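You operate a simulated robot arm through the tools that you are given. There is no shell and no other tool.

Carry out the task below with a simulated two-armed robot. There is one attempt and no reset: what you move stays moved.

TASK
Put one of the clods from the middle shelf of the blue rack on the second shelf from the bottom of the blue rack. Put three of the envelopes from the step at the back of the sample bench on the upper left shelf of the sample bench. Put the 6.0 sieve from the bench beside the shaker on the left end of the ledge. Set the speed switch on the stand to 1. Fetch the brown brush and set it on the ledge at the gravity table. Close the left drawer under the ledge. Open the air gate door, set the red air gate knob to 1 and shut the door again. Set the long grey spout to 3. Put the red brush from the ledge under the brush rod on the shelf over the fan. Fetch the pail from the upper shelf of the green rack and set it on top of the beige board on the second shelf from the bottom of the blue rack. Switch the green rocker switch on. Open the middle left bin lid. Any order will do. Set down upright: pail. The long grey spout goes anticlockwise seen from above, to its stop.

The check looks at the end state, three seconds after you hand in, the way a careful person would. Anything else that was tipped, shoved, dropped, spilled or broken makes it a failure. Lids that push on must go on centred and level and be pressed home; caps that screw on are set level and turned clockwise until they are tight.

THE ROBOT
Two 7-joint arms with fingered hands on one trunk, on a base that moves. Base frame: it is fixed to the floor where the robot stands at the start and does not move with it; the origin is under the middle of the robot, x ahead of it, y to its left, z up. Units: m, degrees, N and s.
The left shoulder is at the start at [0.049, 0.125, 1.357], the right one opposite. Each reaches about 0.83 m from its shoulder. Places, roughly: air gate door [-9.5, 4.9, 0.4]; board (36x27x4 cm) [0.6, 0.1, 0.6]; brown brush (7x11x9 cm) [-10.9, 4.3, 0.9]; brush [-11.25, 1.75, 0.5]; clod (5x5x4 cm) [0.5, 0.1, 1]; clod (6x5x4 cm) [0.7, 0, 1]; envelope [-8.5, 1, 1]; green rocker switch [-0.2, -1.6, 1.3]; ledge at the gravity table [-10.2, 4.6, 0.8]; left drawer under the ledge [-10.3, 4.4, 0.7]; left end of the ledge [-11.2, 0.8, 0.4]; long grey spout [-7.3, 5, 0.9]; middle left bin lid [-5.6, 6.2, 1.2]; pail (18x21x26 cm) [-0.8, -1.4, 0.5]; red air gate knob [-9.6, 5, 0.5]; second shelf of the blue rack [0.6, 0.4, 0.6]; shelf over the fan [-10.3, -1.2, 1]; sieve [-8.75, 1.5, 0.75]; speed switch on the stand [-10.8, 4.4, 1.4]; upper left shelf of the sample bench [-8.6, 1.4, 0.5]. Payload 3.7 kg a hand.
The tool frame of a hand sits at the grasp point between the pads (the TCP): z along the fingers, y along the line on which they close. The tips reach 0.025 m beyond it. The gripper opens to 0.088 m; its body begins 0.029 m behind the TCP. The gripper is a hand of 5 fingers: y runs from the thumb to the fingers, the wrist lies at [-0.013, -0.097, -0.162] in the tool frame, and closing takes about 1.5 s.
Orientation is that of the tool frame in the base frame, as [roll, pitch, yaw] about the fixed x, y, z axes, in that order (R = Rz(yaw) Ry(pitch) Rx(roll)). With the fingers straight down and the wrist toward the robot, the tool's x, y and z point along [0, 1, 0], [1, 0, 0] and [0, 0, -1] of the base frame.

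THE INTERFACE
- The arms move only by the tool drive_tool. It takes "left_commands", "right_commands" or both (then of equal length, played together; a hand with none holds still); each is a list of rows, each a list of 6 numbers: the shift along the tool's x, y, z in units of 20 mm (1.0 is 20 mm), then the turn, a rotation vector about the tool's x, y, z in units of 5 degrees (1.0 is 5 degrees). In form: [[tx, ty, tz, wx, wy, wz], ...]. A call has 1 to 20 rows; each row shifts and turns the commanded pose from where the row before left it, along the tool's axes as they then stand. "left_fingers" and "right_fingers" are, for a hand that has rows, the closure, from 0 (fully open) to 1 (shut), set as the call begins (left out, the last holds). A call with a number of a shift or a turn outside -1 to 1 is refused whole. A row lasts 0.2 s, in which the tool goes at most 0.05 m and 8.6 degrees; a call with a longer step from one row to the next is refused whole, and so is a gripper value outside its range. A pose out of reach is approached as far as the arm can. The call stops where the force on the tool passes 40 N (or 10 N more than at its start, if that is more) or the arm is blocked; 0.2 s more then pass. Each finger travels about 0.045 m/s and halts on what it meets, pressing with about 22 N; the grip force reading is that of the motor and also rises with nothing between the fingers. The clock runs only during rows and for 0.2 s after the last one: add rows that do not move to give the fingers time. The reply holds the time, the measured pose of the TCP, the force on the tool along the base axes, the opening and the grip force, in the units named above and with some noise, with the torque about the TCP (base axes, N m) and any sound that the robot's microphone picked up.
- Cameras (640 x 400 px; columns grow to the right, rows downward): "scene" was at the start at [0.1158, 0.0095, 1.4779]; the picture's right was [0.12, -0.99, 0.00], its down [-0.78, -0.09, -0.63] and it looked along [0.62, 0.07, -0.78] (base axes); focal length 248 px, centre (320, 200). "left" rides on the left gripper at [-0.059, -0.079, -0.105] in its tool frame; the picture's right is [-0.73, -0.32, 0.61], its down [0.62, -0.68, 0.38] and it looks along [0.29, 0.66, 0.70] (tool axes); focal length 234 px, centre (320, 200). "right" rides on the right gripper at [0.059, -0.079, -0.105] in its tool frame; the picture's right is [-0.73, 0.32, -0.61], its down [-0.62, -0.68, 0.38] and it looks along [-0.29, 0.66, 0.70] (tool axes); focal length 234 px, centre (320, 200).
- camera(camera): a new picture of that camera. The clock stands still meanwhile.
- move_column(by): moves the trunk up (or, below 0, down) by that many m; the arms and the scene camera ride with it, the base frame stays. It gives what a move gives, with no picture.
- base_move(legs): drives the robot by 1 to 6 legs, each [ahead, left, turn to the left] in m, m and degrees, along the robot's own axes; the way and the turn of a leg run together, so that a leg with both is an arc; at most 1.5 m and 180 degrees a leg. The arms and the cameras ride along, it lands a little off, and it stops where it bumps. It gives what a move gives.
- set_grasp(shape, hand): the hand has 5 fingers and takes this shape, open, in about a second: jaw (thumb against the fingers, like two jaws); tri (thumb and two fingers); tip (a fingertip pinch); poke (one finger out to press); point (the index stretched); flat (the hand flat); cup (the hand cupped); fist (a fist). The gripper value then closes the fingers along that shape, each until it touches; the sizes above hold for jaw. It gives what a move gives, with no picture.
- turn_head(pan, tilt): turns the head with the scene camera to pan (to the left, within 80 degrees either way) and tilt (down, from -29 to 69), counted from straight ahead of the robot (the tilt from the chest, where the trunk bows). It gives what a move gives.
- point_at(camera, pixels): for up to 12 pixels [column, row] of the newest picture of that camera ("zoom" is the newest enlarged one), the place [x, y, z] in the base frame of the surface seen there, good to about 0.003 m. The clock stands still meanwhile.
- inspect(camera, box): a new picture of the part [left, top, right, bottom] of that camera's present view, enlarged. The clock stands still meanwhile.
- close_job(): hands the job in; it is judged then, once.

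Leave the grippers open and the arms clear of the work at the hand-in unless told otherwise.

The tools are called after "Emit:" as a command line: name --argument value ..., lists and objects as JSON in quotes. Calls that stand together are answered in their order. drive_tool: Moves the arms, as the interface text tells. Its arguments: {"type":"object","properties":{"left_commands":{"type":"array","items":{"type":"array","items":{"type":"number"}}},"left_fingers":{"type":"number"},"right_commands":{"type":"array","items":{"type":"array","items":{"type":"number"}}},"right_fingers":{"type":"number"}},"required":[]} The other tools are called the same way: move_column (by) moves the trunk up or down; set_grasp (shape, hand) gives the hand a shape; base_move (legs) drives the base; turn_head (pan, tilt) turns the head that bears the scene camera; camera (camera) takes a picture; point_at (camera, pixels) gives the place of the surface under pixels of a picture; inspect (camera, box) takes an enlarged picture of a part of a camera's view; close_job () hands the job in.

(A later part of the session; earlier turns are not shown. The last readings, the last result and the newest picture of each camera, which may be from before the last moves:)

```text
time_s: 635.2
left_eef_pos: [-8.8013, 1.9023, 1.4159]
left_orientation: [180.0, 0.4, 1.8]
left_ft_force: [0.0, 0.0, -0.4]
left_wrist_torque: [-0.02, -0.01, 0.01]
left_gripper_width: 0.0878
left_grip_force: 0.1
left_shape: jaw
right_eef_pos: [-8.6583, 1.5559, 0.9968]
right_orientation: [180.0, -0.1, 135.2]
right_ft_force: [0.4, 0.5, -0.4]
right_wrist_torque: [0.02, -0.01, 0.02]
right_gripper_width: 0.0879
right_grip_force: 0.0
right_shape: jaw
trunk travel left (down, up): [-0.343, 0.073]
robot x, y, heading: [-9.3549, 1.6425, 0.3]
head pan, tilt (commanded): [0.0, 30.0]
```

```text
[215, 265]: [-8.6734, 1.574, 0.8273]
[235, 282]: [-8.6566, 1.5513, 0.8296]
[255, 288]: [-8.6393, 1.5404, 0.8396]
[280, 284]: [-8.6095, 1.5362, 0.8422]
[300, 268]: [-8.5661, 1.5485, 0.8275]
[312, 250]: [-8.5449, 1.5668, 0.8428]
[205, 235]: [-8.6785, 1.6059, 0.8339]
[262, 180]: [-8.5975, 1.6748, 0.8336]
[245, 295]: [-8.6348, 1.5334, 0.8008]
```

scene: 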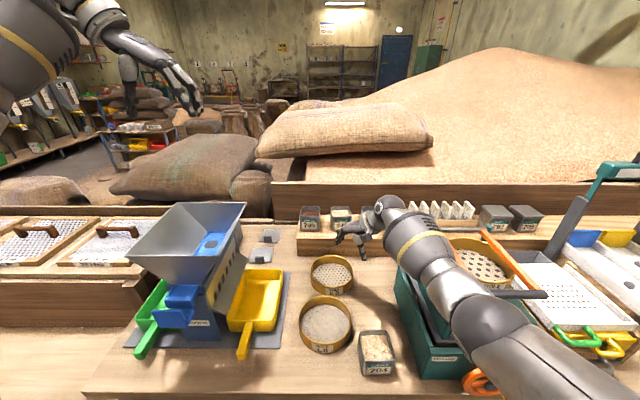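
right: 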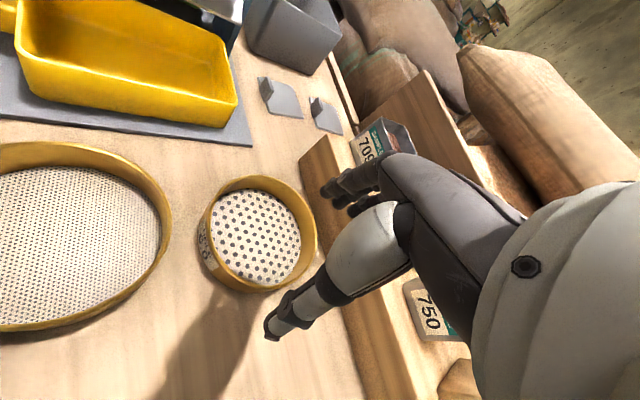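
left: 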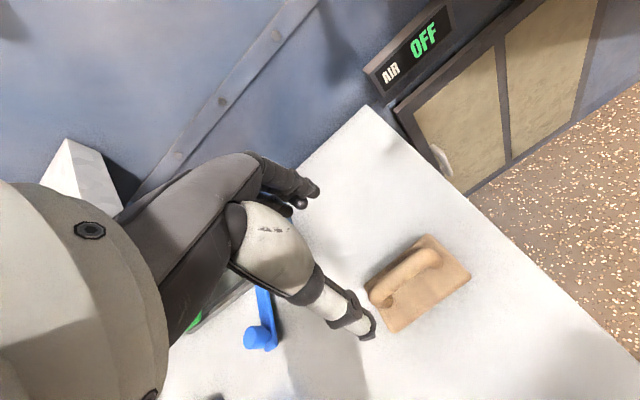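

Wall at (−8.656, 1.552), right under the tool point. I descend to z≈0.842 and close.

Emit:
drive_tool --right_commands '[[0, -0.1, 0.97, 0, 0, 0], [0, 0, 0.97, 0, 0, 0], [0, 0, 0.97, 0, 0, 0], [0, 0, 0.97, 0, 0, 0], [0, 0, 0.97, 0, 0, 0], [0, 0, 0.97, 0, 0, 0], [0, 0, 0.97, 0, 0, 0], [0, 0, 0.9, 0, 0, 0], [0, 0, 0, 0, 0, 0]]'

Emit:
camera --camera "right"

```text
time_s: 637.2
left_eef_pos: [-8.8015, 1.9004, 1.4148]
left_orientation: [180.0, 0.5, 1.7]
left_ft_force: [-0.1, 0.3, -0.3]
left_wrist_torque: [0.01, -0.01, -0.04]
left_gripper_width: 0.0876
left_grip_force: 0.0
left_shape: jaw
right_eef_pos: [-8.6836, 1.5632, 0.8514]
right_orientation: [-180.0, 0.0, 135.2]
right_ft_force: [-0.4, 0.2, 0.7]
right_wrist_torque: [0.0, -0.01, -0.02]
right_gripper_width: 0.0879
right_grip_force: 0.1
right_shape: jaw
right hand out of reach, approached as far as the arm can: row 6, 7, 8
trunk travel left (down, up): [-0.343, 0.073]
robot x, y, heading: [-9.3583, 1.64, 0.3]
head pan, tilt (commanded): [0.0, 30.0]
```

```text
taken
```

right: 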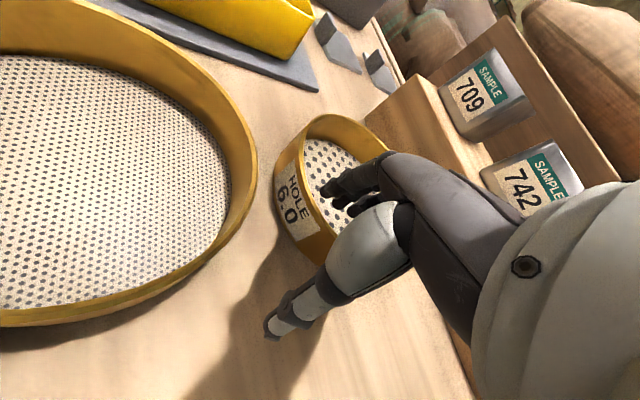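

About 3 cm short; I move the base 0.03 m forward.

Emit:
base_move --legs '[[0.035, -0.008, 0]]'

Emit:
camera --camera "right"

```text
time_s: 638.1
left_eef_pos: [-8.7668, 1.8935, 1.4151]
left_orientation: [-180.0, 0.6, 1.8]
left_ft_force: [0.3, 0.0, 0.0]
left_wrist_torque: [-0.03, 0.03, 0.01]
left_gripper_width: 0.0876
left_grip_force: 0.0
left_shape: jaw
right_eef_pos: [-8.648, 1.5557, 0.8514]
right_orientation: [-180.0, 0.0, 135.2]
right_ft_force: [-0.1, 0.0, 0.9]
right_wrist_torque: [-0.02, 0.0, -0.02]
right_gripper_width: 0.0879
right_grip_force: 0.0
right_shape: jaw
trunk travel left (down, up): [-0.343, 0.073]
robot x, y, heading: [-9.3248, 1.6301, 0.2]
head pan, tilt (commanded): [0.0, 30.0]
```

```text
taken
```

right: 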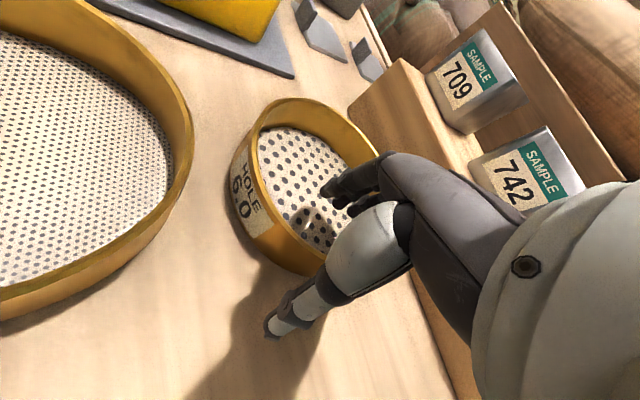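

Wall now lies between thumb (outside) and fingers (inside). I lower 8 mm and close.

Emit:
drive_tool --right_commands '[[0, -0.2, 0.4, 0, 0, 0], [0, 0, 0, 0, 0, 0]]'

Emit:
drive_tool --right_commands '[[0, 0, 0, 0, 0, 0], [0, 0, 0, 0, 0, 0], [0, 0, 0, 0, 0, 0], [0, 0, 0, 0, 0, 0], [0, 0, 0, 0, 0, 0], [0, 0, 0, 0, 0, 0], [0, 0, 0, 0, 0, 0], [0, 0, 0, 0, 0, 0], [0, 0, 0, 0, 0, 0]]' --right_fingers 1

Emit:
camera --camera "right"

```text
time_s: 638.7
left_eef_pos: [-8.7671, 1.8937, 1.4146]
left_orientation: [180.0, 0.5, 1.8]
left_ft_force: [0.1, -0.8, 0.2]
left_wrist_torque: [0.0, -0.05, 0.02]
left_gripper_width: 0.0876
left_grip_force: 0.1
left_shape: jaw
right_eef_pos: [-8.6522, 1.5544, 0.8462]
right_orientation: [179.9, 0.1, 135.2]
right_ft_force: [-0.1, 1.1, 0.6]
right_wrist_torque: [-0.01, -0.03, 0.0]
right_gripper_width: 0.088
right_grip_force: 0.0
right_shape: jaw
trunk travel left (down, up): [-0.343, 0.073]
robot x, y, heading: [-9.3238, 1.6339, 0.3]
head pan, tilt (commanded): [0.0, 30.0]
```

```text
time_s: 640.7
left_eef_pos: [-8.7669, 1.8942, 1.4141]
left_orientation: [-180.0, 0.5, 1.7]
left_ft_force: [0.9, 0.1, -0.7]
left_wrist_torque: [0.01, 0.01, 0.02]
left_gripper_width: 0.0877
left_grip_force: 0.0
left_shape: jaw
right_eef_pos: [-8.6524, 1.5544, 0.8445]
right_orientation: [-179.9, -0.1, 135.2]
right_ft_force: [-1.4, 1.1, -0.4]
right_wrist_torque: [0.01, 0.02, 0.09]
right_gripper_width: 0.0
right_grip_force: 22.1
right_shape: jaw
trunk travel left (down, up): [-0.343, 0.073]
robot x, y, heading: [-9.3236, 1.6317, 0.3]
head pan, tilt (commanded): [0.0, 30.0]
```

```text
taken
```

right: 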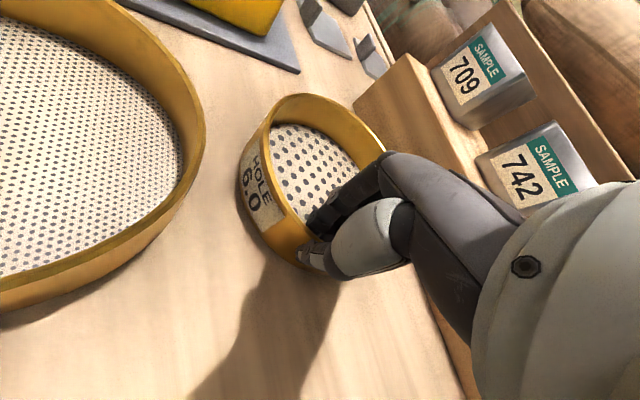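

It pinches the thin wall. I lift slowly.

Emit:
drive_tool --right_commands '[[0, 0, -0.4, 0, 0, 0], [0, 0, -0.4, 0, 0, 0], [0, 0, -0.4, 0, 0, 0], [0, 0, -0.4, 0, 0, 0], [0, 0, -0.6, 0, 0, 0], [0, 0, -0.8, 0, 0, 0], [0, 0, -1, 0, 0, 0], [0, 0, -1, 0, 0, 0], [0, 0, 0, 0, 0, 0]]'

Emit:
camera --camera "right"

Emit:
camera --camera "scene"

```text
time_s: 642.7
left_eef_pos: [-8.7669, 1.8936, 1.4143]
left_orientation: [179.9, 0.5, 1.8]
left_ft_force: [-0.6, 0.1, 0.1]
left_wrist_torque: [-0.02, 0.0, -0.01]
left_gripper_width: 0.0875
left_grip_force: 0.0
left_shape: jaw
right_eef_pos: [-8.6518, 1.5532, 0.9454]
right_orientation: [179.9, 0.1, 135.2]
right_ft_force: [0.0, -0.1, -2.5]
right_wrist_torque: [-0.08, 0.12, 0.01]
right_gripper_width: 0.0
right_grip_force: 21.6
right_shape: jaw
trunk travel left (down, up): [-0.343, 0.073]
robot x, y, heading: [-9.3253, 1.6329, 0.2]
head pan, tilt (commanded): [0.0, 30.0]
```

```text
taken
```

right: 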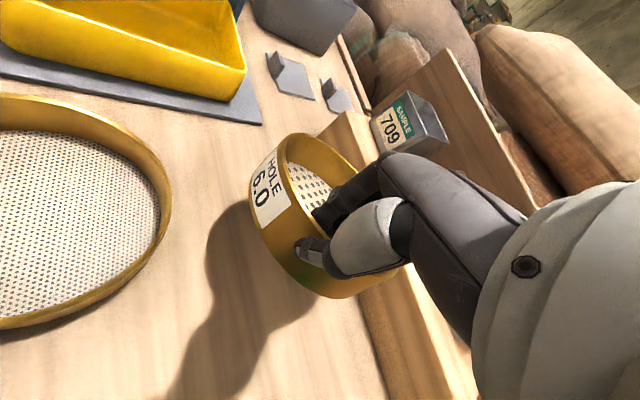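

```text
taken
```

scene: 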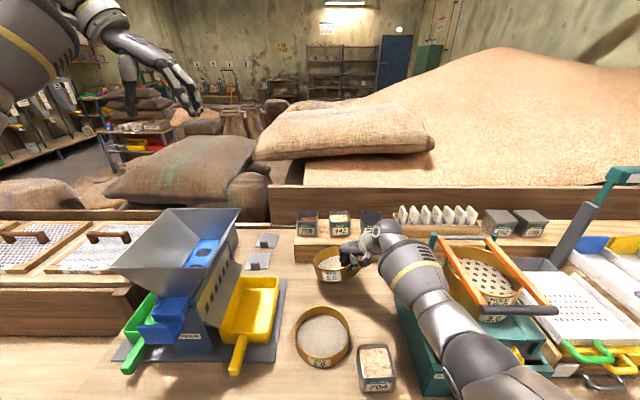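

Held (2.5 N), only slightly tilted. I raise it to z≈1.1 and back away from the bench.

Emit:
drive_tool --right_commands '[[0, 0, -1, 0, 0, 0], [0, 0, -1, 0, 0, 0], [0, 0, -1, 0, 0, 0], [0, 0, -1, 0, 0, 0], [0, 0, -1, 0, 0, 0], [0, 0, -1, 0, 0, 0], [0, 0, -1, 0, 0, 0], [0, 0, -1, 0, 0, 0], [0, 0, 0, 0, 0, 0]]'

Emit:
base_move --legs '[[-0.55, 0, 0]]'

Emit:
camera --camera "right"

Emit:
camera --camera "scene"

```text
time_s: 644.7
left_eef_pos: [-8.7672, 1.8952, 1.4138]
left_orientation: [180.0, 0.6, 1.8]
left_ft_force: [0.3, -0.1, 0.2]
left_wrist_torque: [0.0, -0.01, 0.01]
left_gripper_width: 0.0873
left_grip_force: 0.1
left_shape: jaw
right_eef_pos: [-8.6538, 1.5525, 1.1041]
right_orientation: [180.0, 0.0, 135.2]
right_ft_force: [-0.3, 0.0, -2.9]
right_wrist_torque: [-0.05, 0.1, 0.0]
right_gripper_width: 0.0
right_grip_force: 22.0
right_shape: jaw
trunk travel left (down, up): [-0.343, 0.073]
robot x, y, heading: [-9.319, 1.6307, 0.3]
head pan, tilt (commanded): [0.0, 30.0]
```

```text
time_s: 647.9
left_eef_pos: [-9.3133, 1.89, 1.4148]
left_orientation: [-180.0, 0.4, 2.0]
left_ft_force: [0.8, -0.4, 0.2]
left_wrist_torque: [-0.01, 0.02, -0.01]
left_gripper_width: 0.0875
left_grip_force: 0.1
left_shape: jaw
right_eef_pos: [-9.1994, 1.5494, 1.1053]
right_orientation: [-180.0, -0.1, 135.2]
right_ft_force: [-0.3, 0.3, -2.1]
right_wrist_torque: [-0.07, 0.11, -0.03]
right_gripper_width: 0.0003
right_grip_force: 21.9
right_shape: jaw
trunk travel left (down, up): [-0.343, 0.073]
robot x, y, heading: [-9.8677, 1.6313, 0.4]
head pan, tilt (commanded): [0.0, 30.0]
```

```text
taken
```

right: 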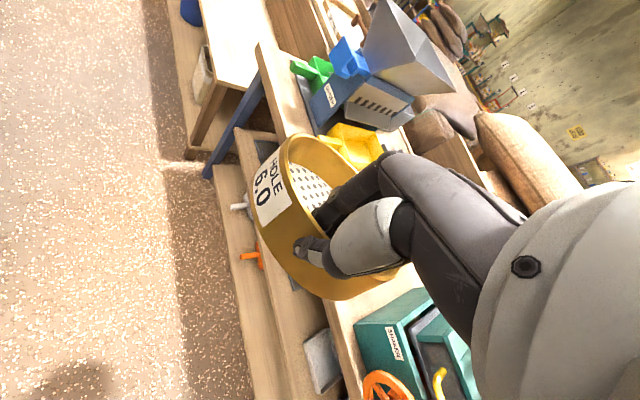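

```text
taken
```

scene: 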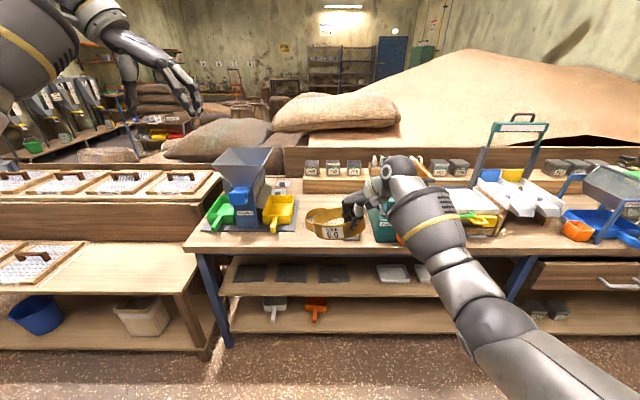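

The sieve hangs level. I turn around to face the ledge of the deck machine.

Emit:
base_move --legs '[[0, 0, 90], [0, 0, 89.5]]'

Emit:
turn_head --pan 25 --tilt 35

Emit:
camera --camera "scene"

```text
time_s: 655.9
left_eef_pos: [-10.4226, 1.3649, 1.4142]
left_orientation: [-179.9, 0.4, -177.6]
left_ft_force: [1.3, 0.6, 0.0]
left_wrist_torque: [-0.01, -0.02, 0.0]
left_gripper_width: 0.0877
left_grip_force: 0.0
left_shape: jaw
right_eef_pos: [-10.5404, 1.7028, 1.1045]
right_orientation: [180.0, -0.1, -44.1]
right_ft_force: [-0.1, 0.7, -2.4]
right_wrist_torque: [0.1, -0.15, 0.01]
right_gripper_width: 0.0
right_grip_force: 22.2
right_shape: jaw
trunk travel left (down, up): [-0.343, 0.073]
robot x, y, heading: [-9.868, 1.6314, -178.9]
head pan, tilt (commanded): [0.0, 30.0]
```

```text
time_s: 656.8
left_eef_pos: [-10.4215, 1.3638, 1.415]
left_orientation: [180.0, 0.5, -177.5]
left_ft_force: [0.2, -0.3, 0.9]
left_wrist_torque: [0.0, 0.0, 0.0]
left_gripper_width: 0.0876
left_grip_force: 0.1
left_shape: jaw
right_eef_pos: [-10.5392, 1.7019, 1.1038]
right_orientation: [180.0, -0.1, -44.2]
right_ft_force: [0.3, 0.3, -2.1]
right_wrist_torque: [0.06, -0.16, 0.0]
right_gripper_width: 0.0001
right_grip_force: 22.0
right_shape: jaw
trunk travel left (down, up): [-0.343, 0.073]
robot x, y, heading: [-9.8668, 1.6301, -178.9]
head pan, tilt (commanded): [25.0, 35.0]
```

```text
taken
```

scene: 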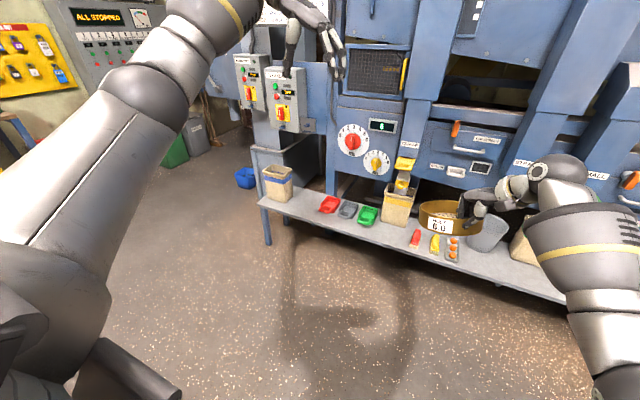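

I look at the left end of the ledge for free space and measure.

Emit:
inspect --camera "scene" --box '[235, 140, 475, 290]'

Emit:
point_at --camera "zoom" --pixels '[[70, 165], [115, 180], [150, 140], [120, 155], [180, 150], [180, 190], [250, 165], [235, 190], [300, 190], [330, 225], [410, 215], [480, 265]]'

```text
2.67 times, centred on (355, 215) of scene
```

zoom: 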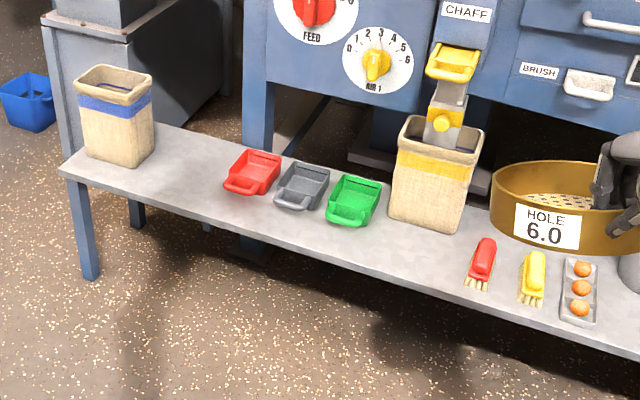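

```text
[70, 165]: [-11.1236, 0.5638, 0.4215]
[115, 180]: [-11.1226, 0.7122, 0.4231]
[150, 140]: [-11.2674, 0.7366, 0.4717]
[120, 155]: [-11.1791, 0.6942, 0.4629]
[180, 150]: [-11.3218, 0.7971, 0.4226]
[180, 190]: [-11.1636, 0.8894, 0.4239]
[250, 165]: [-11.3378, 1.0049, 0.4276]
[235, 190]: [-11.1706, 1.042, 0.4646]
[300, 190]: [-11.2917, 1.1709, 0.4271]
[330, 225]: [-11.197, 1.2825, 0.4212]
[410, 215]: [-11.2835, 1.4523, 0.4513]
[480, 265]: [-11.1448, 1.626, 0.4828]
```

Free space between the bin (y≤0.76) and the red scoop (y≥0.98): the sieve's centre can go to about (−11.24, 0.87), ledge z 0.423. I check the control boxes near my left hand.

Emit:
point_at --camera "scene" --pixels '[[245, 90], [290, 110], [300, 130], [352, 140], [375, 165], [405, 165], [385, 70], [265, 75]]'

```text
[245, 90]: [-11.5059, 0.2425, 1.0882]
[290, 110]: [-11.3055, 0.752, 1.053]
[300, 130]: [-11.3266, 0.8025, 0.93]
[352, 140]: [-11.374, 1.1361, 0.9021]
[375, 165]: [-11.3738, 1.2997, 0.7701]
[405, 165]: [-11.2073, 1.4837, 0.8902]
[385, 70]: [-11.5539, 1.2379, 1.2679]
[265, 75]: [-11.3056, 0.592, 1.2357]
```

I lower the trunk here in the open, then drive left 0.70 m and ahead.

Emit:
move_column --by -0.34

Emit:
base_move --legs '[[0, 0.7, -1], [0.35, 0, 0]]'

Emit:
turn_head --pan 5 --tilt 45

Emit:
camera --camera "scene"

Emit:
camera --camera "right"

```text
time_s: 660.1
left_eef_pos: [-10.4222, 1.3648, 1.0755]
left_orientation: [180.0, 0.4, -177.5]
left_ft_force: [-0.1, 0.0, -0.4]
left_wrist_torque: [-0.02, 0.02, -0.04]
left_gripper_width: 0.0879
left_grip_force: 0.0
left_shape: jaw
right_eef_pos: [-10.5401, 1.7022, 0.765]
right_orientation: [179.9, 0.0, -44.2]
right_ft_force: [0.2, 0.9, -1.3]
right_wrist_torque: [0.06, -0.14, 0.02]
right_gripper_width: 0.0
right_grip_force: 22.0
right_shape: jaw
trunk travel left (down, up): [-0.003, 0.413]
robot x, y, heading: [-9.8674, 1.628, -178.9]
head pan, tilt (commanded): [25.0, 35.0]
```

```text
time_s: 668.5
left_eef_pos: [-10.7762, 0.6986, 1.0732]
left_orientation: [179.9, 0.6, -179.5]
left_ft_force: [0.5, 0.4, 0.5]
left_wrist_torque: [0.0, -0.02, 0.0]
left_gripper_width: 0.0875
left_grip_force: 0.1
left_shape: jaw
right_eef_pos: [-10.8825, 1.0418, 0.7635]
right_orientation: [-179.9, -0.1, -46.1]
right_ft_force: [-0.5, -0.2, -2.4]
right_wrist_torque: [0.06, -0.15, -0.01]
right_gripper_width: 0.0
right_grip_force: 22.6
right_shape: jaw
trunk travel left (down, up): [-0.003, 0.413]
robot x, y, heading: [-10.214, 0.9452, 179.1]
head pan, tilt (commanded): [25.0, 35.0]
```

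```text
time_s: 669.3
left_eef_pos: [-10.7767, 0.6993, 1.0727]
left_orientation: [-180.0, 0.5, -179.5]
left_ft_force: [0.9, 0.3, 0.5]
left_wrist_torque: [0.01, -0.02, -0.01]
left_gripper_width: 0.0877
left_grip_force: 0.1
left_shape: jaw
right_eef_pos: [-10.8817, 1.0418, 0.7653]
right_orientation: [180.0, -0.1, -46.2]
right_ft_force: [-0.4, 0.1, -2.4]
right_wrist_torque: [0.04, -0.15, 0.0]
right_gripper_width: 0.0
right_grip_force: 22.4
right_shape: jaw
trunk travel left (down, up): [-0.003, 0.413]
robot x, y, heading: [-10.2143, 0.9437, 179.1]
head pan, tilt (commanded): [5.0, 45.0]
```

```text
taken
```

scene: 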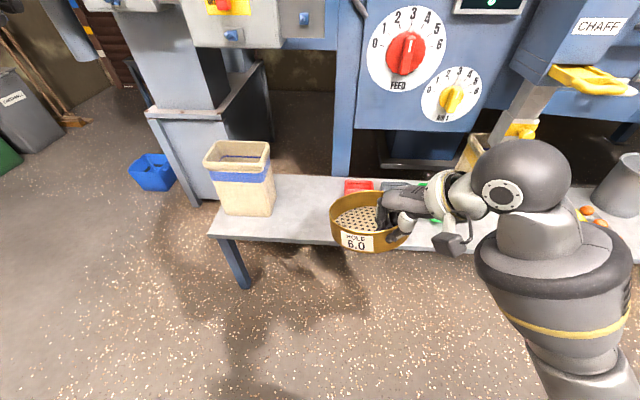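

```text
taken
```

right: 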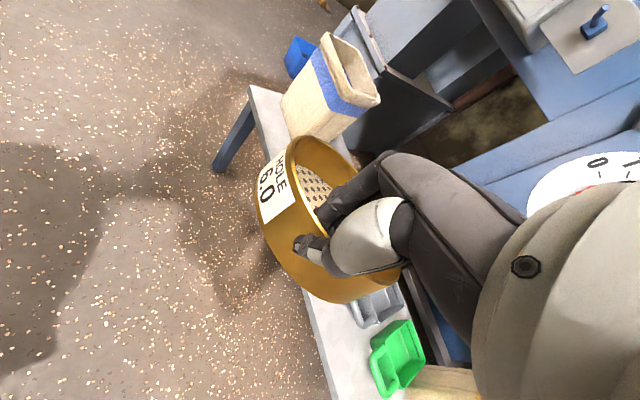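

Emit:
point_at --camera "scene" --pixels '[[272, 205], [275, 178], [345, 185], [358, 183], [310, 215], [310, 185], [232, 235], [255, 215], [380, 188]]'

```text
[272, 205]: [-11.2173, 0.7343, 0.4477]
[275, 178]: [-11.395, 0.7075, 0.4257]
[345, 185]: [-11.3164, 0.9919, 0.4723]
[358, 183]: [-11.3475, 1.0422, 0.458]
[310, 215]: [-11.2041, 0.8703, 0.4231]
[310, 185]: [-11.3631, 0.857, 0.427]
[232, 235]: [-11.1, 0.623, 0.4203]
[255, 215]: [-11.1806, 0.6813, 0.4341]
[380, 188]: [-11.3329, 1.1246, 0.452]
```

Gap from y≈0.75 to 0.985. I drive 0.2 m ahead and 0.12 m left, then bring the sieve over the spot.

Emit:
base_move --legs '[[0.2, 0.12, 0]]'

Emit:
camera --camera "scene"

```text
time_s: 671.1
left_eef_pos: [-10.9769, 0.5829, 1.0729]
left_orientation: [180.0, 0.6, -179.5]
left_ft_force: [-0.6, -0.2, 0.2]
left_wrist_torque: [0.0, -0.04, -0.02]
left_gripper_width: 0.0879
left_grip_force: 0.1
left_shape: jaw
right_eef_pos: [-11.0821, 0.9252, 0.7642]
right_orientation: [-179.9, -0.1, -46.1]
right_ft_force: [0.2, -0.1, -2.4]
right_wrist_torque: [0.05, -0.15, 0.01]
right_gripper_width: 0.0
right_grip_force: 21.5
right_shape: jaw
trunk travel left (down, up): [-0.003, 0.413]
robot x, y, heading: [-10.4135, 0.8313, 179.4]
head pan, tilt (commanded): [5.0, 45.0]
```

```text
taken
```

scene: 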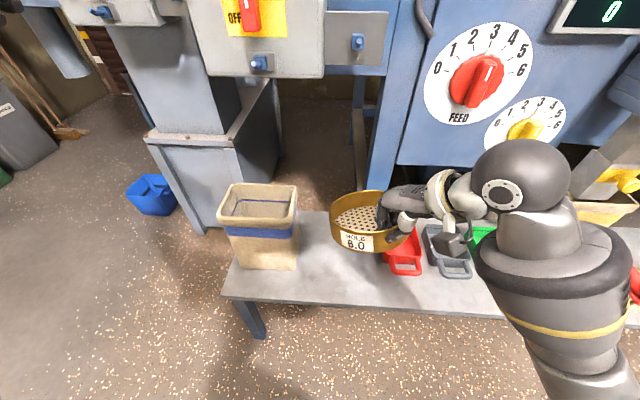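

I move 0.105 m further over the spot and lower to just above the ledge.

Emit:
drive_tool --right_commands '[[-0.68, 0.8, 0, 0, 0, 0], [-0.68, 0.8, 0, 0, 0, 0], [-0.68, 0.8, 0, 0, 0, 0], [-0.68, 0.8, 0, 0, 0, 0], [-0.68, 0.8, 0, 0, 0, 0], [0, 0, 1, 0, 0, 0], [0, 0, 1, 0, 0, 0], [0, 0, 1, 0, 0, 0], [0, 0, 1, 0, 0, 0], [0, 0, 1, 0, 0, 0], [0, 0, 1, 0, 0, 0], [0, 0, 1, 0, 0, 0], [0, 0, 1, 0, 0, 0], [0, 0, 1, 0, 0, 0], [0, 0, 1, 0, 0, 0], [0, 0, 0, 0, 0, 0]]'

Emit:
camera --camera "scene"

Emit:
camera --camera "right"

```text
time_s: 674.5
left_eef_pos: [-10.9762, 0.5832, 1.074]
left_orientation: [-180.0, 0.5, -179.4]
left_ft_force: [1.0, 0.6, 0.5]
left_wrist_torque: [-0.01, -0.04, 0.02]
left_gripper_width: 0.0876
left_grip_force: 0.0
left_shape: jaw
right_eef_pos: [-11.1868, 0.919, 0.5646]
right_orientation: [-180.0, -0.1, -46.2]
right_ft_force: [-0.1, 0.4, -2.4]
right_wrist_torque: [0.05, -0.13, -0.03]
right_gripper_width: 0.0001
right_grip_force: 22.3
right_shape: jaw
trunk travel left (down, up): [-0.003, 0.413]
robot x, y, heading: [-10.414, 0.8322, 179.2]
head pan, tilt (commanded): [5.0, 45.0]
```

```text
taken
```

scene: 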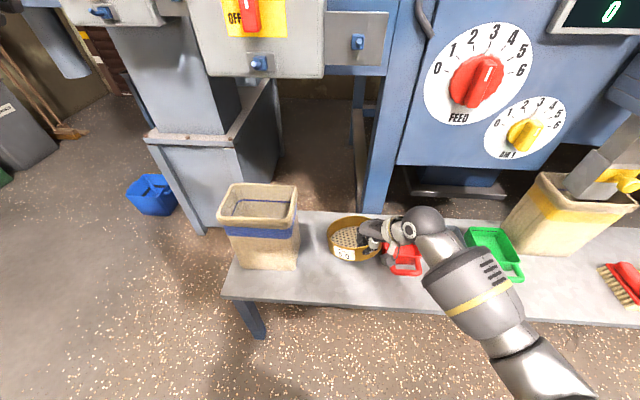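

```text
taken
```

right: 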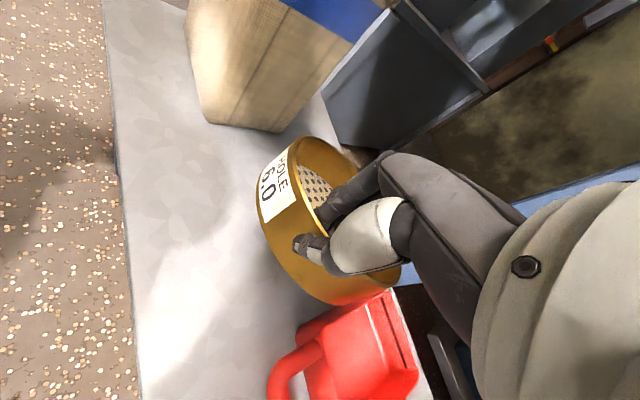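

The sieve is over the gap. I shift 1 cm left (away from the red scoop) and lower the last 0.1 m slowly.

Emit:
drive_tool --right_commands '[[0.43, 0.42, 0, 0, 0, 0], [0, 0, 0.9, 0, 0, 0], [0, 0, 0.9, 0, 0, 0], [0, 0, 0.9, 0, 0, 0], [0, 0, 0.6, 0, 0, 0], [0, 0, 0.3, 0, 0, 0], [0, 0, 0.3, 0, 0, 0], [0, 0, 0.2, 0, 0, 0], [0, 0, 0.2, 0, 0, 0], [0, 0, 0, 0, 0, 0]]'

Emit:
camera --camera "right"

Emit:
camera --camera "scene"

```text
time_s: 676.7
left_eef_pos: [-10.975, 0.5819, 1.0737]
left_orientation: [179.9, 0.5, -179.5]
left_ft_force: [-0.2, -0.6, -0.3]
left_wrist_torque: [-0.02, 0.0, 0.01]
left_gripper_width: 0.0873
left_grip_force: 0.1
left_shape: jaw
right_eef_pos: [-11.1879, 0.9074, 0.4795]
right_orientation: [180.0, -0.1, -46.0]
right_ft_force: [0.2, -0.4, -0.7]
right_wrist_torque: [0.01, 0.04, 0.04]
right_gripper_width: 0.0
right_grip_force: 22.0
right_shape: jaw
trunk travel left (down, up): [-0.003, 0.413]
robot x, y, heading: [-10.413, 0.8285, 179.0]
head pan, tilt (commanded): [5.0, 45.0]
```

```text
taken
```

right: 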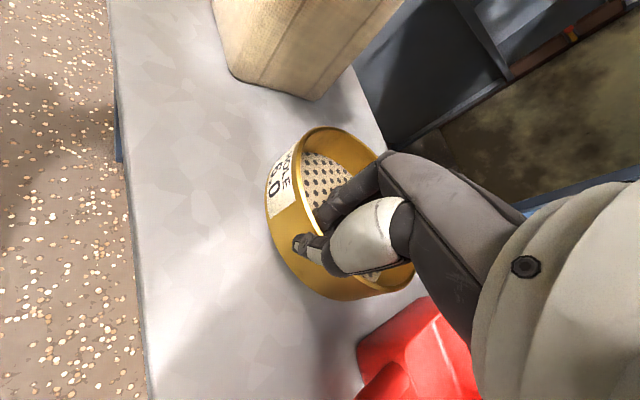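

```text
taken
```

scene: 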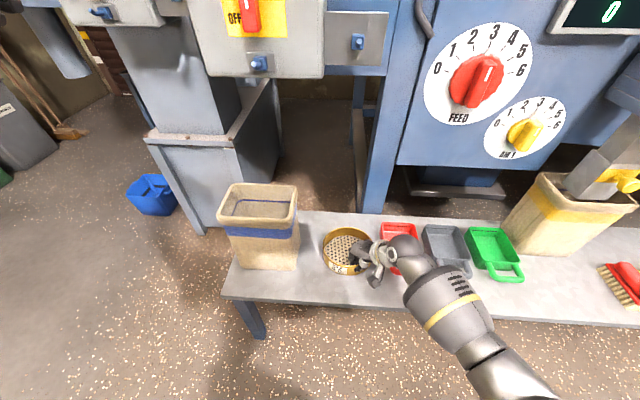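

The far side already touches (weight partly off). I lower the remaining ~1.4 cm in small steps.

Emit:
drive_tool --right_commands '[[0, 0, 0.15, 0, 0, 0], [0, 0, 0.15, 0, 0, 0], [0, 0, 0.15, 0, 0, 0], [0, 0, 0.15, 0, 0, 0], [0, 0, 0, 0, 0, 0]]'

Emit:
camera --camera "right"

```text
time_s: 677.9
left_eef_pos: [-10.9754, 0.583, 1.0744]
left_orientation: [180.0, 0.5, -179.5]
left_ft_force: [0.0, -0.2, 0.5]
left_wrist_torque: [0.04, 0.0, 0.02]
left_gripper_width: 0.0875
left_grip_force: 0.1
left_shape: jaw
right_eef_pos: [-11.1861, 0.9063, 0.4656]
right_orientation: [179.9, -0.1, -46.1]
right_ft_force: [1.4, 0.4, -0.6]
right_wrist_torque: [-0.02, 0.07, 0.02]
right_gripper_width: 0.0
right_grip_force: 22.3
right_shape: jaw
trunk travel left (down, up): [-0.003, 0.413]
robot x, y, heading: [-10.4165, 0.8253, 179.2]
head pan, tilt (commanded): [5.0, 45.0]
```

```text
taken
```

right: 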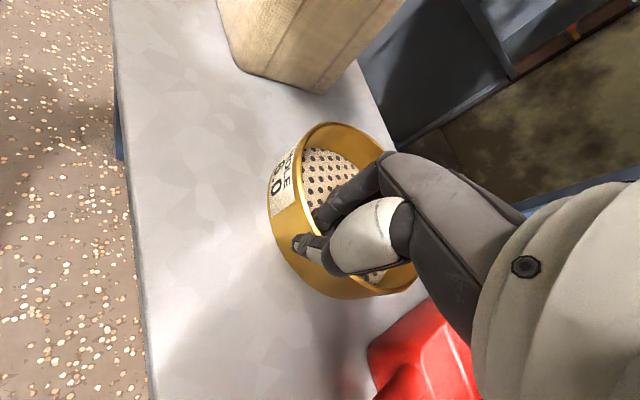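

I lower 2 mm more and open the hand partway (enough for the thin wall), then lift off.

Emit:
drive_tool --right_commands '[[0, 0, 0.1, 0, 0, 0], [0, 0, 0, 0, 0, 0], [0, 0, 0, 0, 0, 0], [0, 0, 0, 0, 0, 0], [0, 0, 0, 0, 0, 0], [0, 0, 0, 0, 0, 0], [0, 0, 0, 0, 0, 0]]' --right_fingers 0.5

Emit:
camera --camera "right"

```text
time_s: 679.5
left_eef_pos: [-10.9742, 0.5824, 1.075]
left_orientation: [-180.0, 0.5, -179.5]
left_ft_force: [-0.2, 0.2, 0.2]
left_wrist_torque: [0.0, -0.02, 0.0]
left_gripper_width: 0.0879
left_grip_force: 0.1
left_shape: jaw
right_eef_pos: [-11.1865, 0.9073, 0.4642]
right_orientation: [-179.9, -0.1, -46.0]
right_ft_force: [-0.3, 0.7, -0.4]
right_wrist_torque: [-0.02, 0.0, 0.03]
right_gripper_width: 0.0437
right_grip_force: 0.1
right_shape: jaw
trunk travel left (down, up): [-0.003, 0.413]
robot x, y, heading: [-10.4145, 0.8274, 179.2]
head pan, tilt (commanded): [5.0, 45.0]
```

```text
taken
```

right: 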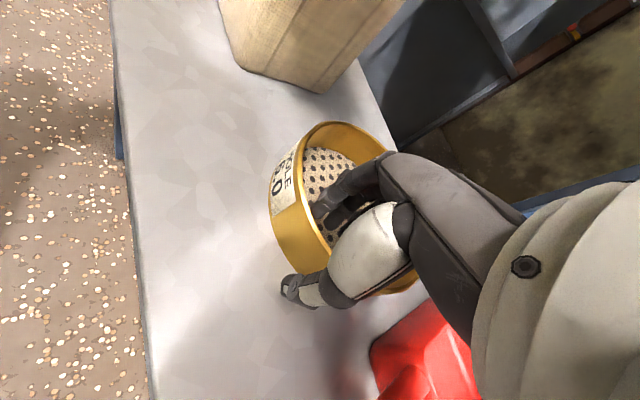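

The sieve sits flat on the ledge, the hand is open around its wall. I lift the hand straight up.

Emit:
drive_tool --right_commands '[[0, 0, -0.6, 0, 0, 0], [0, 0, -0.8, 0, 0, 0], [0, 0, -1, 0, 0, 0], [0, 0, -1, 0, 0, 0], [0, 0, -1, 0, 0, 0], [0, 0, -1, 0, 0, 0], [0, 0, -1, 0, 0, 0], [0, 0, -1, 0, 0, 0], [0, 0, -1, 0, 0, 0], [0, 0, -1, 0, 0, 0], [0, 0, 0, 0, 0, 0]]'

Emit:
camera --camera "scene"

Emit:
camera --camera "right"

```text
time_s: 681.9
left_eef_pos: [-10.9752, 0.583, 1.0737]
left_orientation: [180.0, 0.4, -179.5]
left_ft_force: [0.3, 0.0, 0.0]
left_wrist_torque: [0.03, 0.0, 0.0]
left_gripper_width: 0.0874
left_grip_force: 0.0
left_shape: jaw
right_eef_pos: [-11.1869, 0.9063, 0.6522]
right_orientation: [180.0, 0.0, -46.2]
right_ft_force: [-0.2, 0.2, 0.4]
right_wrist_torque: [-0.02, -0.01, 0.01]
right_gripper_width: 0.0436
right_grip_force: 0.1
right_shape: jaw
trunk travel left (down, up): [-0.003, 0.413]
robot x, y, heading: [-10.417, 0.829, 179.0]
head pan, tilt (commanded): [5.0, 45.0]
```

```text
taken
```

scene: 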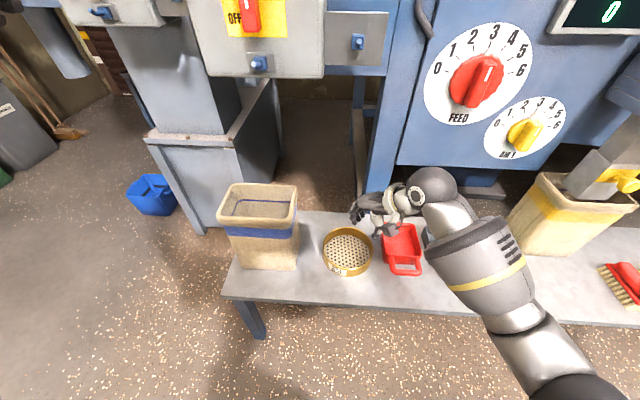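

```text
taken
```

right: 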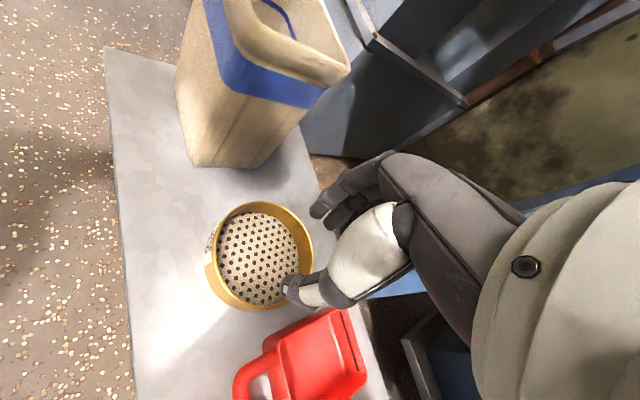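

The sieve stands flat at the left end. Next the red brush on this ledge. I back off, move right 0.65 m and look.

Emit:
base_move --legs '[[-0.35, 0, 0], [0, -0.65, 0]]'

Emit:
turn_head --pan -5 --tilt 40

Emit:
camera --camera "scene"

```text
time_s: 689.9
left_eef_pos: [-10.6127, 1.2183, 1.0744]
left_orientation: [179.9, 0.5, -178.9]
left_ft_force: [-0.8, -0.7, 0.3]
left_wrist_torque: [-0.01, -0.01, 0.01]
left_gripper_width: 0.0875
left_grip_force: 0.0
left_shape: jaw
right_eef_pos: [-10.8283, 1.5405, 0.6504]
right_orientation: [180.0, -0.1, -45.5]
right_ft_force: [0.1, -0.1, -0.5]
right_wrist_torque: [-0.02, 0.03, 0.0]
right_gripper_width: 0.0438
right_grip_force: 0.1
right_shape: jaw
trunk travel left (down, up): [-0.003, 0.413]
robot x, y, heading: [-10.053, 1.4744, 179.6]
head pan, tilt (commanded): [5.0, 45.0]
```

```text
time_s: 690.6
left_eef_pos: [-10.6143, 1.2184, 1.0747]
left_orientation: [-180.0, 0.3, -178.8]
left_ft_force: [1.4, 0.3, 0.2]
left_wrist_torque: [-0.01, -0.01, 0.03]
left_gripper_width: 0.0878
left_grip_force: 0.2
left_shape: jaw
right_eef_pos: [-10.8281, 1.5397, 0.6515]
right_orientation: [-180.0, -0.2, -45.7]
right_ft_force: [-0.3, 0.4, -0.7]
right_wrist_torque: [-0.03, 0.01, -0.03]
right_gripper_width: 0.0436
right_grip_force: 0.1
right_shape: jaw
trunk travel left (down, up): [-0.003, 0.413]
robot x, y, heading: [-10.0534, 1.4712, 179.7]
head pan, tilt (commanded): [-5.0, 40.0]
```

```text
taken
```

scene: 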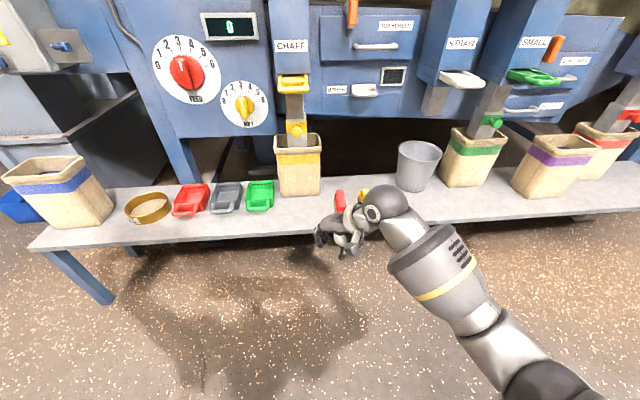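

The red brush is partly hidden by my right hand; I move the hand right and up to see it.

Emit:
drive_tool --right_commands '[[-0.7, -0.7, -0.8, 0, 0, 0], [-0.7, -0.7, -0.8, 0, 0, 0], [-0.7, -0.7, -0.8, 0, 0, 0], [-0.7, -0.7, -0.8, 0, 0, 0], [-0.7, -0.7, -0.8, 0, 0, 0], [-0.7, -0.7, -0.8, 0, 0, 0], [-0.7, -0.7, 0, 0, 0, 0], [-0.7, -0.7, 0, 0, 0, 0], [0, 0, 0, 0, 0, 0]]' --right_fingers 0

Emit:
inspect --camera "scene" --box '[290, 150, 430, 250]'

```text
time_s: 692.6
left_eef_pos: [-10.6129, 1.219, 1.0751]
left_orientation: [-180.0, 0.5, -178.9]
left_ft_force: [0.6, 0.3, 0.3]
left_wrist_torque: [-0.05, -0.01, 0.01]
left_gripper_width: 0.0877
left_grip_force: 0.0
left_shape: jaw
right_eef_pos: [-10.8263, 1.6995, 0.7474]
right_orientation: [179.9, -0.2, -45.5]
right_ft_force: [-0.3, -0.2, -0.2]
right_wrist_torque: [0.03, -0.03, 0.03]
right_gripper_width: 0.0876
right_grip_force: 0.2
right_shape: jaw
trunk travel left (down, up): [-0.003, 0.413]
robot x, y, heading: [-10.0552, 1.4718, 179.6]
head pan, tilt (commanded): [-5.0, 40.0]
```

```text
4.00 times, centred on (360, 200) of scene
```

zoom: 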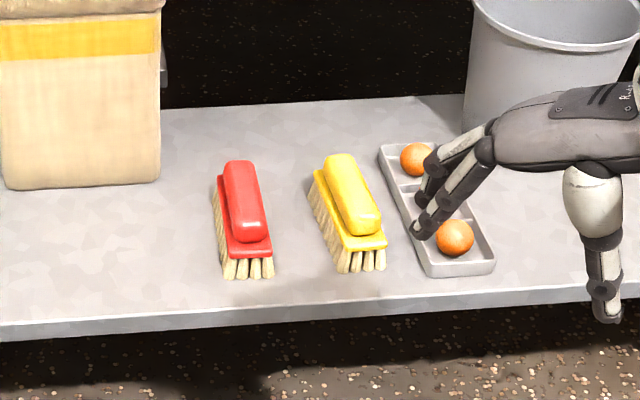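

The red brush lies bristles down, long axis front–back. I measure it and its yellow neighbour.

Emit:
point_at --camera "zoom" --pixels '[[243, 180], [246, 205], [250, 232], [225, 205], [265, 215], [250, 250], [245, 275], [222, 225], [355, 200], [325, 205], [300, 230], [250, 290]]'

```text
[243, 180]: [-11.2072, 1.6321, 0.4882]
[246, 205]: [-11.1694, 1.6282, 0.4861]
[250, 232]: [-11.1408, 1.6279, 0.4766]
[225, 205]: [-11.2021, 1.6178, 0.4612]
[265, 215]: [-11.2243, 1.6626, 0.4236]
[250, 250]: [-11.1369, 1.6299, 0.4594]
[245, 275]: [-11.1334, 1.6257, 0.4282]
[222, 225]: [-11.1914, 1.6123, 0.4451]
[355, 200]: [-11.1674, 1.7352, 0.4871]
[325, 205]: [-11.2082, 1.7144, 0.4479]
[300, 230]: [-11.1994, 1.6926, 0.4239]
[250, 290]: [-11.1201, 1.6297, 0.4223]
```

Handle centre (−11.18, 1.631), top z 0.488; yellow brush starts at y≈1.705. I turn the right hand 45° so it closes along y, and drive 0.33 m ahead.

Emit:
drive_tool --right_commands '[[0, 0, 0, 0, 0, -1], [0, 0, 0, 0, 0, -1], [0, 0, 0, 0, 0, -1], [0, 0, 0, 0, 0, -1], [0, 0, 0, 0, 0, -1], [0, 0, 0, 0, 0, -1], [0, 0, 0, 0, 0, -1], [0, 0, 0, 0, 0, -1], [0, 0, 0, 0, 0, -1], [0, 0, 0, 0, 0, 0]]' --right_fingers 0.3

Emit:
base_move --legs '[[0.33, 0, 0]]'

Emit:
camera --camera "scene"

Emit:
camera --camera "right"

```text
time_s: 694.8
left_eef_pos: [-10.6139, 1.2193, 1.0736]
left_orientation: [-180.0, 0.4, -178.9]
left_ft_force: [0.0, -0.1, -0.3]
left_wrist_torque: [0.05, 0.03, 0.01]
left_gripper_width: 0.0876
left_grip_force: 0.0
left_shape: jaw
right_eef_pos: [-10.8267, 1.6989, 0.7468]
right_orientation: [179.8, 0.1, -0.5]
right_ft_force: [-0.5, -0.3, -0.4]
right_wrist_torque: [-0.02, -0.01, 0.01]
right_gripper_width: 0.062
right_grip_force: 0.1
right_shape: jaw
trunk travel left (down, up): [-0.003, 0.413]
robot x, y, heading: [-10.0553, 1.4694, 179.5]
head pan, tilt (commanded): [-5.0, 40.0]
```

```text
time_s: 697.0
left_eef_pos: [-10.946, 1.2198, 1.0737]
left_orientation: [-179.9, 0.4, -178.8]
left_ft_force: [0.5, 1.2, -0.6]
left_wrist_torque: [-0.02, 0.0, -0.04]
left_gripper_width: 0.0876
left_grip_force: 0.1
left_shape: jaw
right_eef_pos: [-11.1589, 1.6994, 0.7476]
right_orientation: [179.9, -0.1, -0.5]
right_ft_force: [-0.2, 0.4, 0.1]
right_wrist_torque: [-0.01, 0.01, 0.01]
right_gripper_width: 0.0617
right_grip_force: 0.1
right_shape: jaw
trunk travel left (down, up): [-0.003, 0.413]
robot x, y, heading: [-10.3862, 1.472, 179.7]
head pan, tilt (commanded): [-5.0, 40.0]
```

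```text
taken
```

scene: 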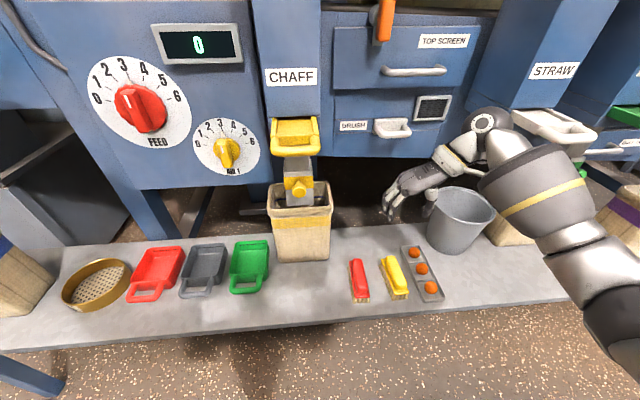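

```text
taken
```

right: 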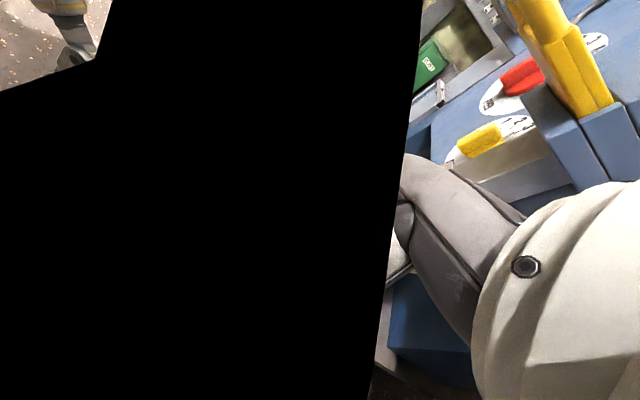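

The right hand is over the ledge; I move it 7 cm left over the red brush and lower to z≈0.57.

Emit:
drive_tool --right_commands '[[-0.26, 0.85, 0, 0, 0, 0], [-0.26, 0.85, 0, 0, 0, 0], [-0.26, 0.85, 0, 0, 0, 0], [-0.26, 0.85, 0, 0, 0, 0], [0, 0, 1, 0, 0, 0], [0, 0, 1, 0, 0, 0], [0, 0, 1, 0, 0, 0], [0, 0, 1, 0, 0, 0], [0, 0, 1, 0, 0, 0], [0, 0, 1, 0, 0, 0], [0, 0, 1, 0, 0, 0], [0, 0, 1, 0, 0, 0], [0, 0, 1, 0, 0, 0], [0, 0, 0, 0, 0, 0]]'

Emit:
camera --camera "scene"

Emit:
camera --camera "right"

```text
time_s: 700.0
left_eef_pos: [-10.9444, 1.2197, 1.0753]
left_orientation: [-180.0, 0.3, -178.9]
left_ft_force: [0.7, 0.0, 0.5]
left_wrist_torque: [-0.01, 0.01, 0.02]
left_gripper_width: 0.0878
left_grip_force: 0.0
left_shape: jaw
right_eef_pos: [-11.1812, 1.6316, 0.5673]
right_orientation: [-180.0, 0.0, -0.5]
right_ft_force: [-0.2, -0.1, -0.4]
right_wrist_torque: [0.0, 0.04, -0.02]
right_gripper_width: 0.0622
right_grip_force: 0.2
right_shape: jaw
trunk travel left (down, up): [-0.003, 0.413]
robot x, y, heading: [-10.3859, 1.4754, 179.7]
head pan, tilt (commanded): [-5.0, 40.0]
```

```text
taken
```

scene: 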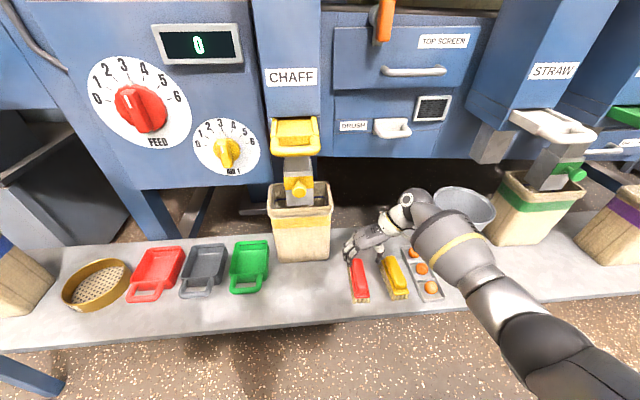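

```text
taken
```

right: 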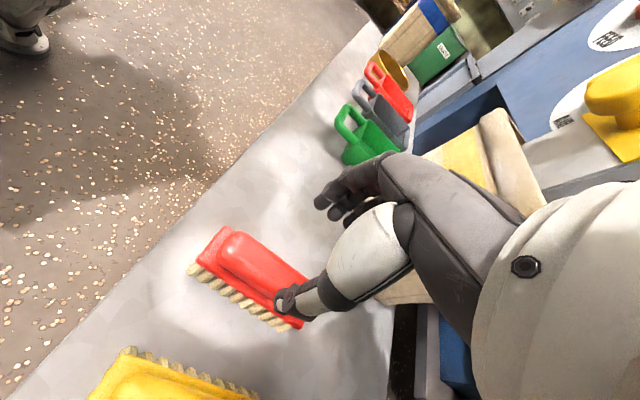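

Emit:
point_at --camera "right" --pixels '[[235, 245], [255, 260], [280, 275], [240, 265], [265, 250], [215, 255]]'

```text
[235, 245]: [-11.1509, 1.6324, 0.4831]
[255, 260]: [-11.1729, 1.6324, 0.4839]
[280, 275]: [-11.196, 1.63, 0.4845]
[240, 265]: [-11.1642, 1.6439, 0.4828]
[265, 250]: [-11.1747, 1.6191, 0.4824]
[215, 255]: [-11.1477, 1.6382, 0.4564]
```

Centred. I descend to z 0.48 and close.

Emit:
drive_tool --right_commands '[[0, 0, 0.9, 0, 0, 0], [0, 0, 0.9, 0, 0, 0], [0, 0, 0.9, 0, 0, 0], [0, 0, 0.9, 0, 0, 0], [0, 0, 0.75, 0, 0, 0], [0, 0, 0, 0, 0, 0]]'

Emit:
drive_tool --right_commands '[[0, 0, 0, 0, 0, 0], [0, 0, 0, 0, 0, 0], [0, 0, 0, 0, 0, 0], [0, 0, 0, 0, 0, 0], [0, 0, 0, 0, 0, 0], [0, 0, 0, 0, 0, 0], [0, 0, 0, 0, 0, 0]]' --right_fingers 1

Emit:
camera --camera "right"

```text
time_s: 701.4
left_eef_pos: [-10.9443, 1.2197, 1.0749]
left_orientation: [180.0, 0.4, -178.8]
left_ft_force: [-0.1, -0.6, 0.3]
left_wrist_torque: [0.02, -0.03, 0.01]
left_gripper_width: 0.0873
left_grip_force: 0.1
left_shape: jaw
right_eef_pos: [-11.179, 1.6308, 0.4804]
right_orientation: [-179.9, 0.0, -0.5]
right_ft_force: [0.6, -0.3, 0.8]
right_wrist_torque: [-0.02, 0.02, -0.01]
right_gripper_width: 0.062
right_grip_force: 0.0
right_shape: jaw
trunk travel left (down, up): [-0.003, 0.413]
robot x, y, heading: [-10.3862, 1.4707, 179.6]
head pan, tilt (commanded): [-5.0, 40.0]
```

```text
time_s: 703.0
left_eef_pos: [-10.9454, 1.2195, 1.0733]
left_orientation: [-179.9, 0.5, -178.8]
left_ft_force: [0.2, 0.6, 0.1]
left_wrist_torque: [0.0, -0.04, -0.01]
left_gripper_width: 0.0877
left_grip_force: 0.0
left_shape: jaw
right_eef_pos: [-11.18, 1.6302, 0.4813]
right_orientation: [179.9, 0.0, -0.5]
right_ft_force: [-1.1, -0.5, 4.7]
right_wrist_torque: [-0.07, 0.01, 0.06]
right_gripper_width: 0.03
right_grip_force: 22.2
right_shape: jaw
trunk travel left (down, up): [-0.003, 0.413]
robot x, y, heading: [-10.3849, 1.4733, 179.6]
head pan, tilt (commanded): [-5.0, 40.0]
```

```text
taken
```

right: 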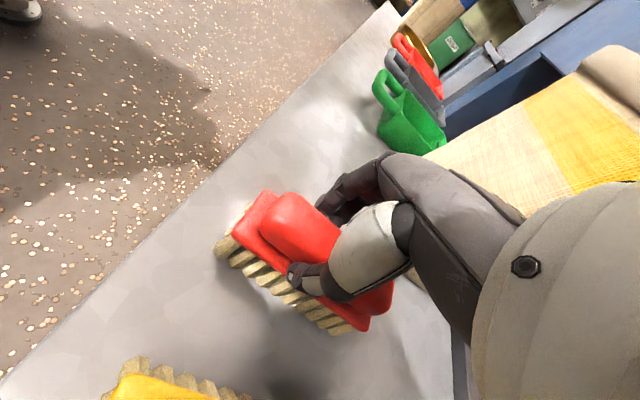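

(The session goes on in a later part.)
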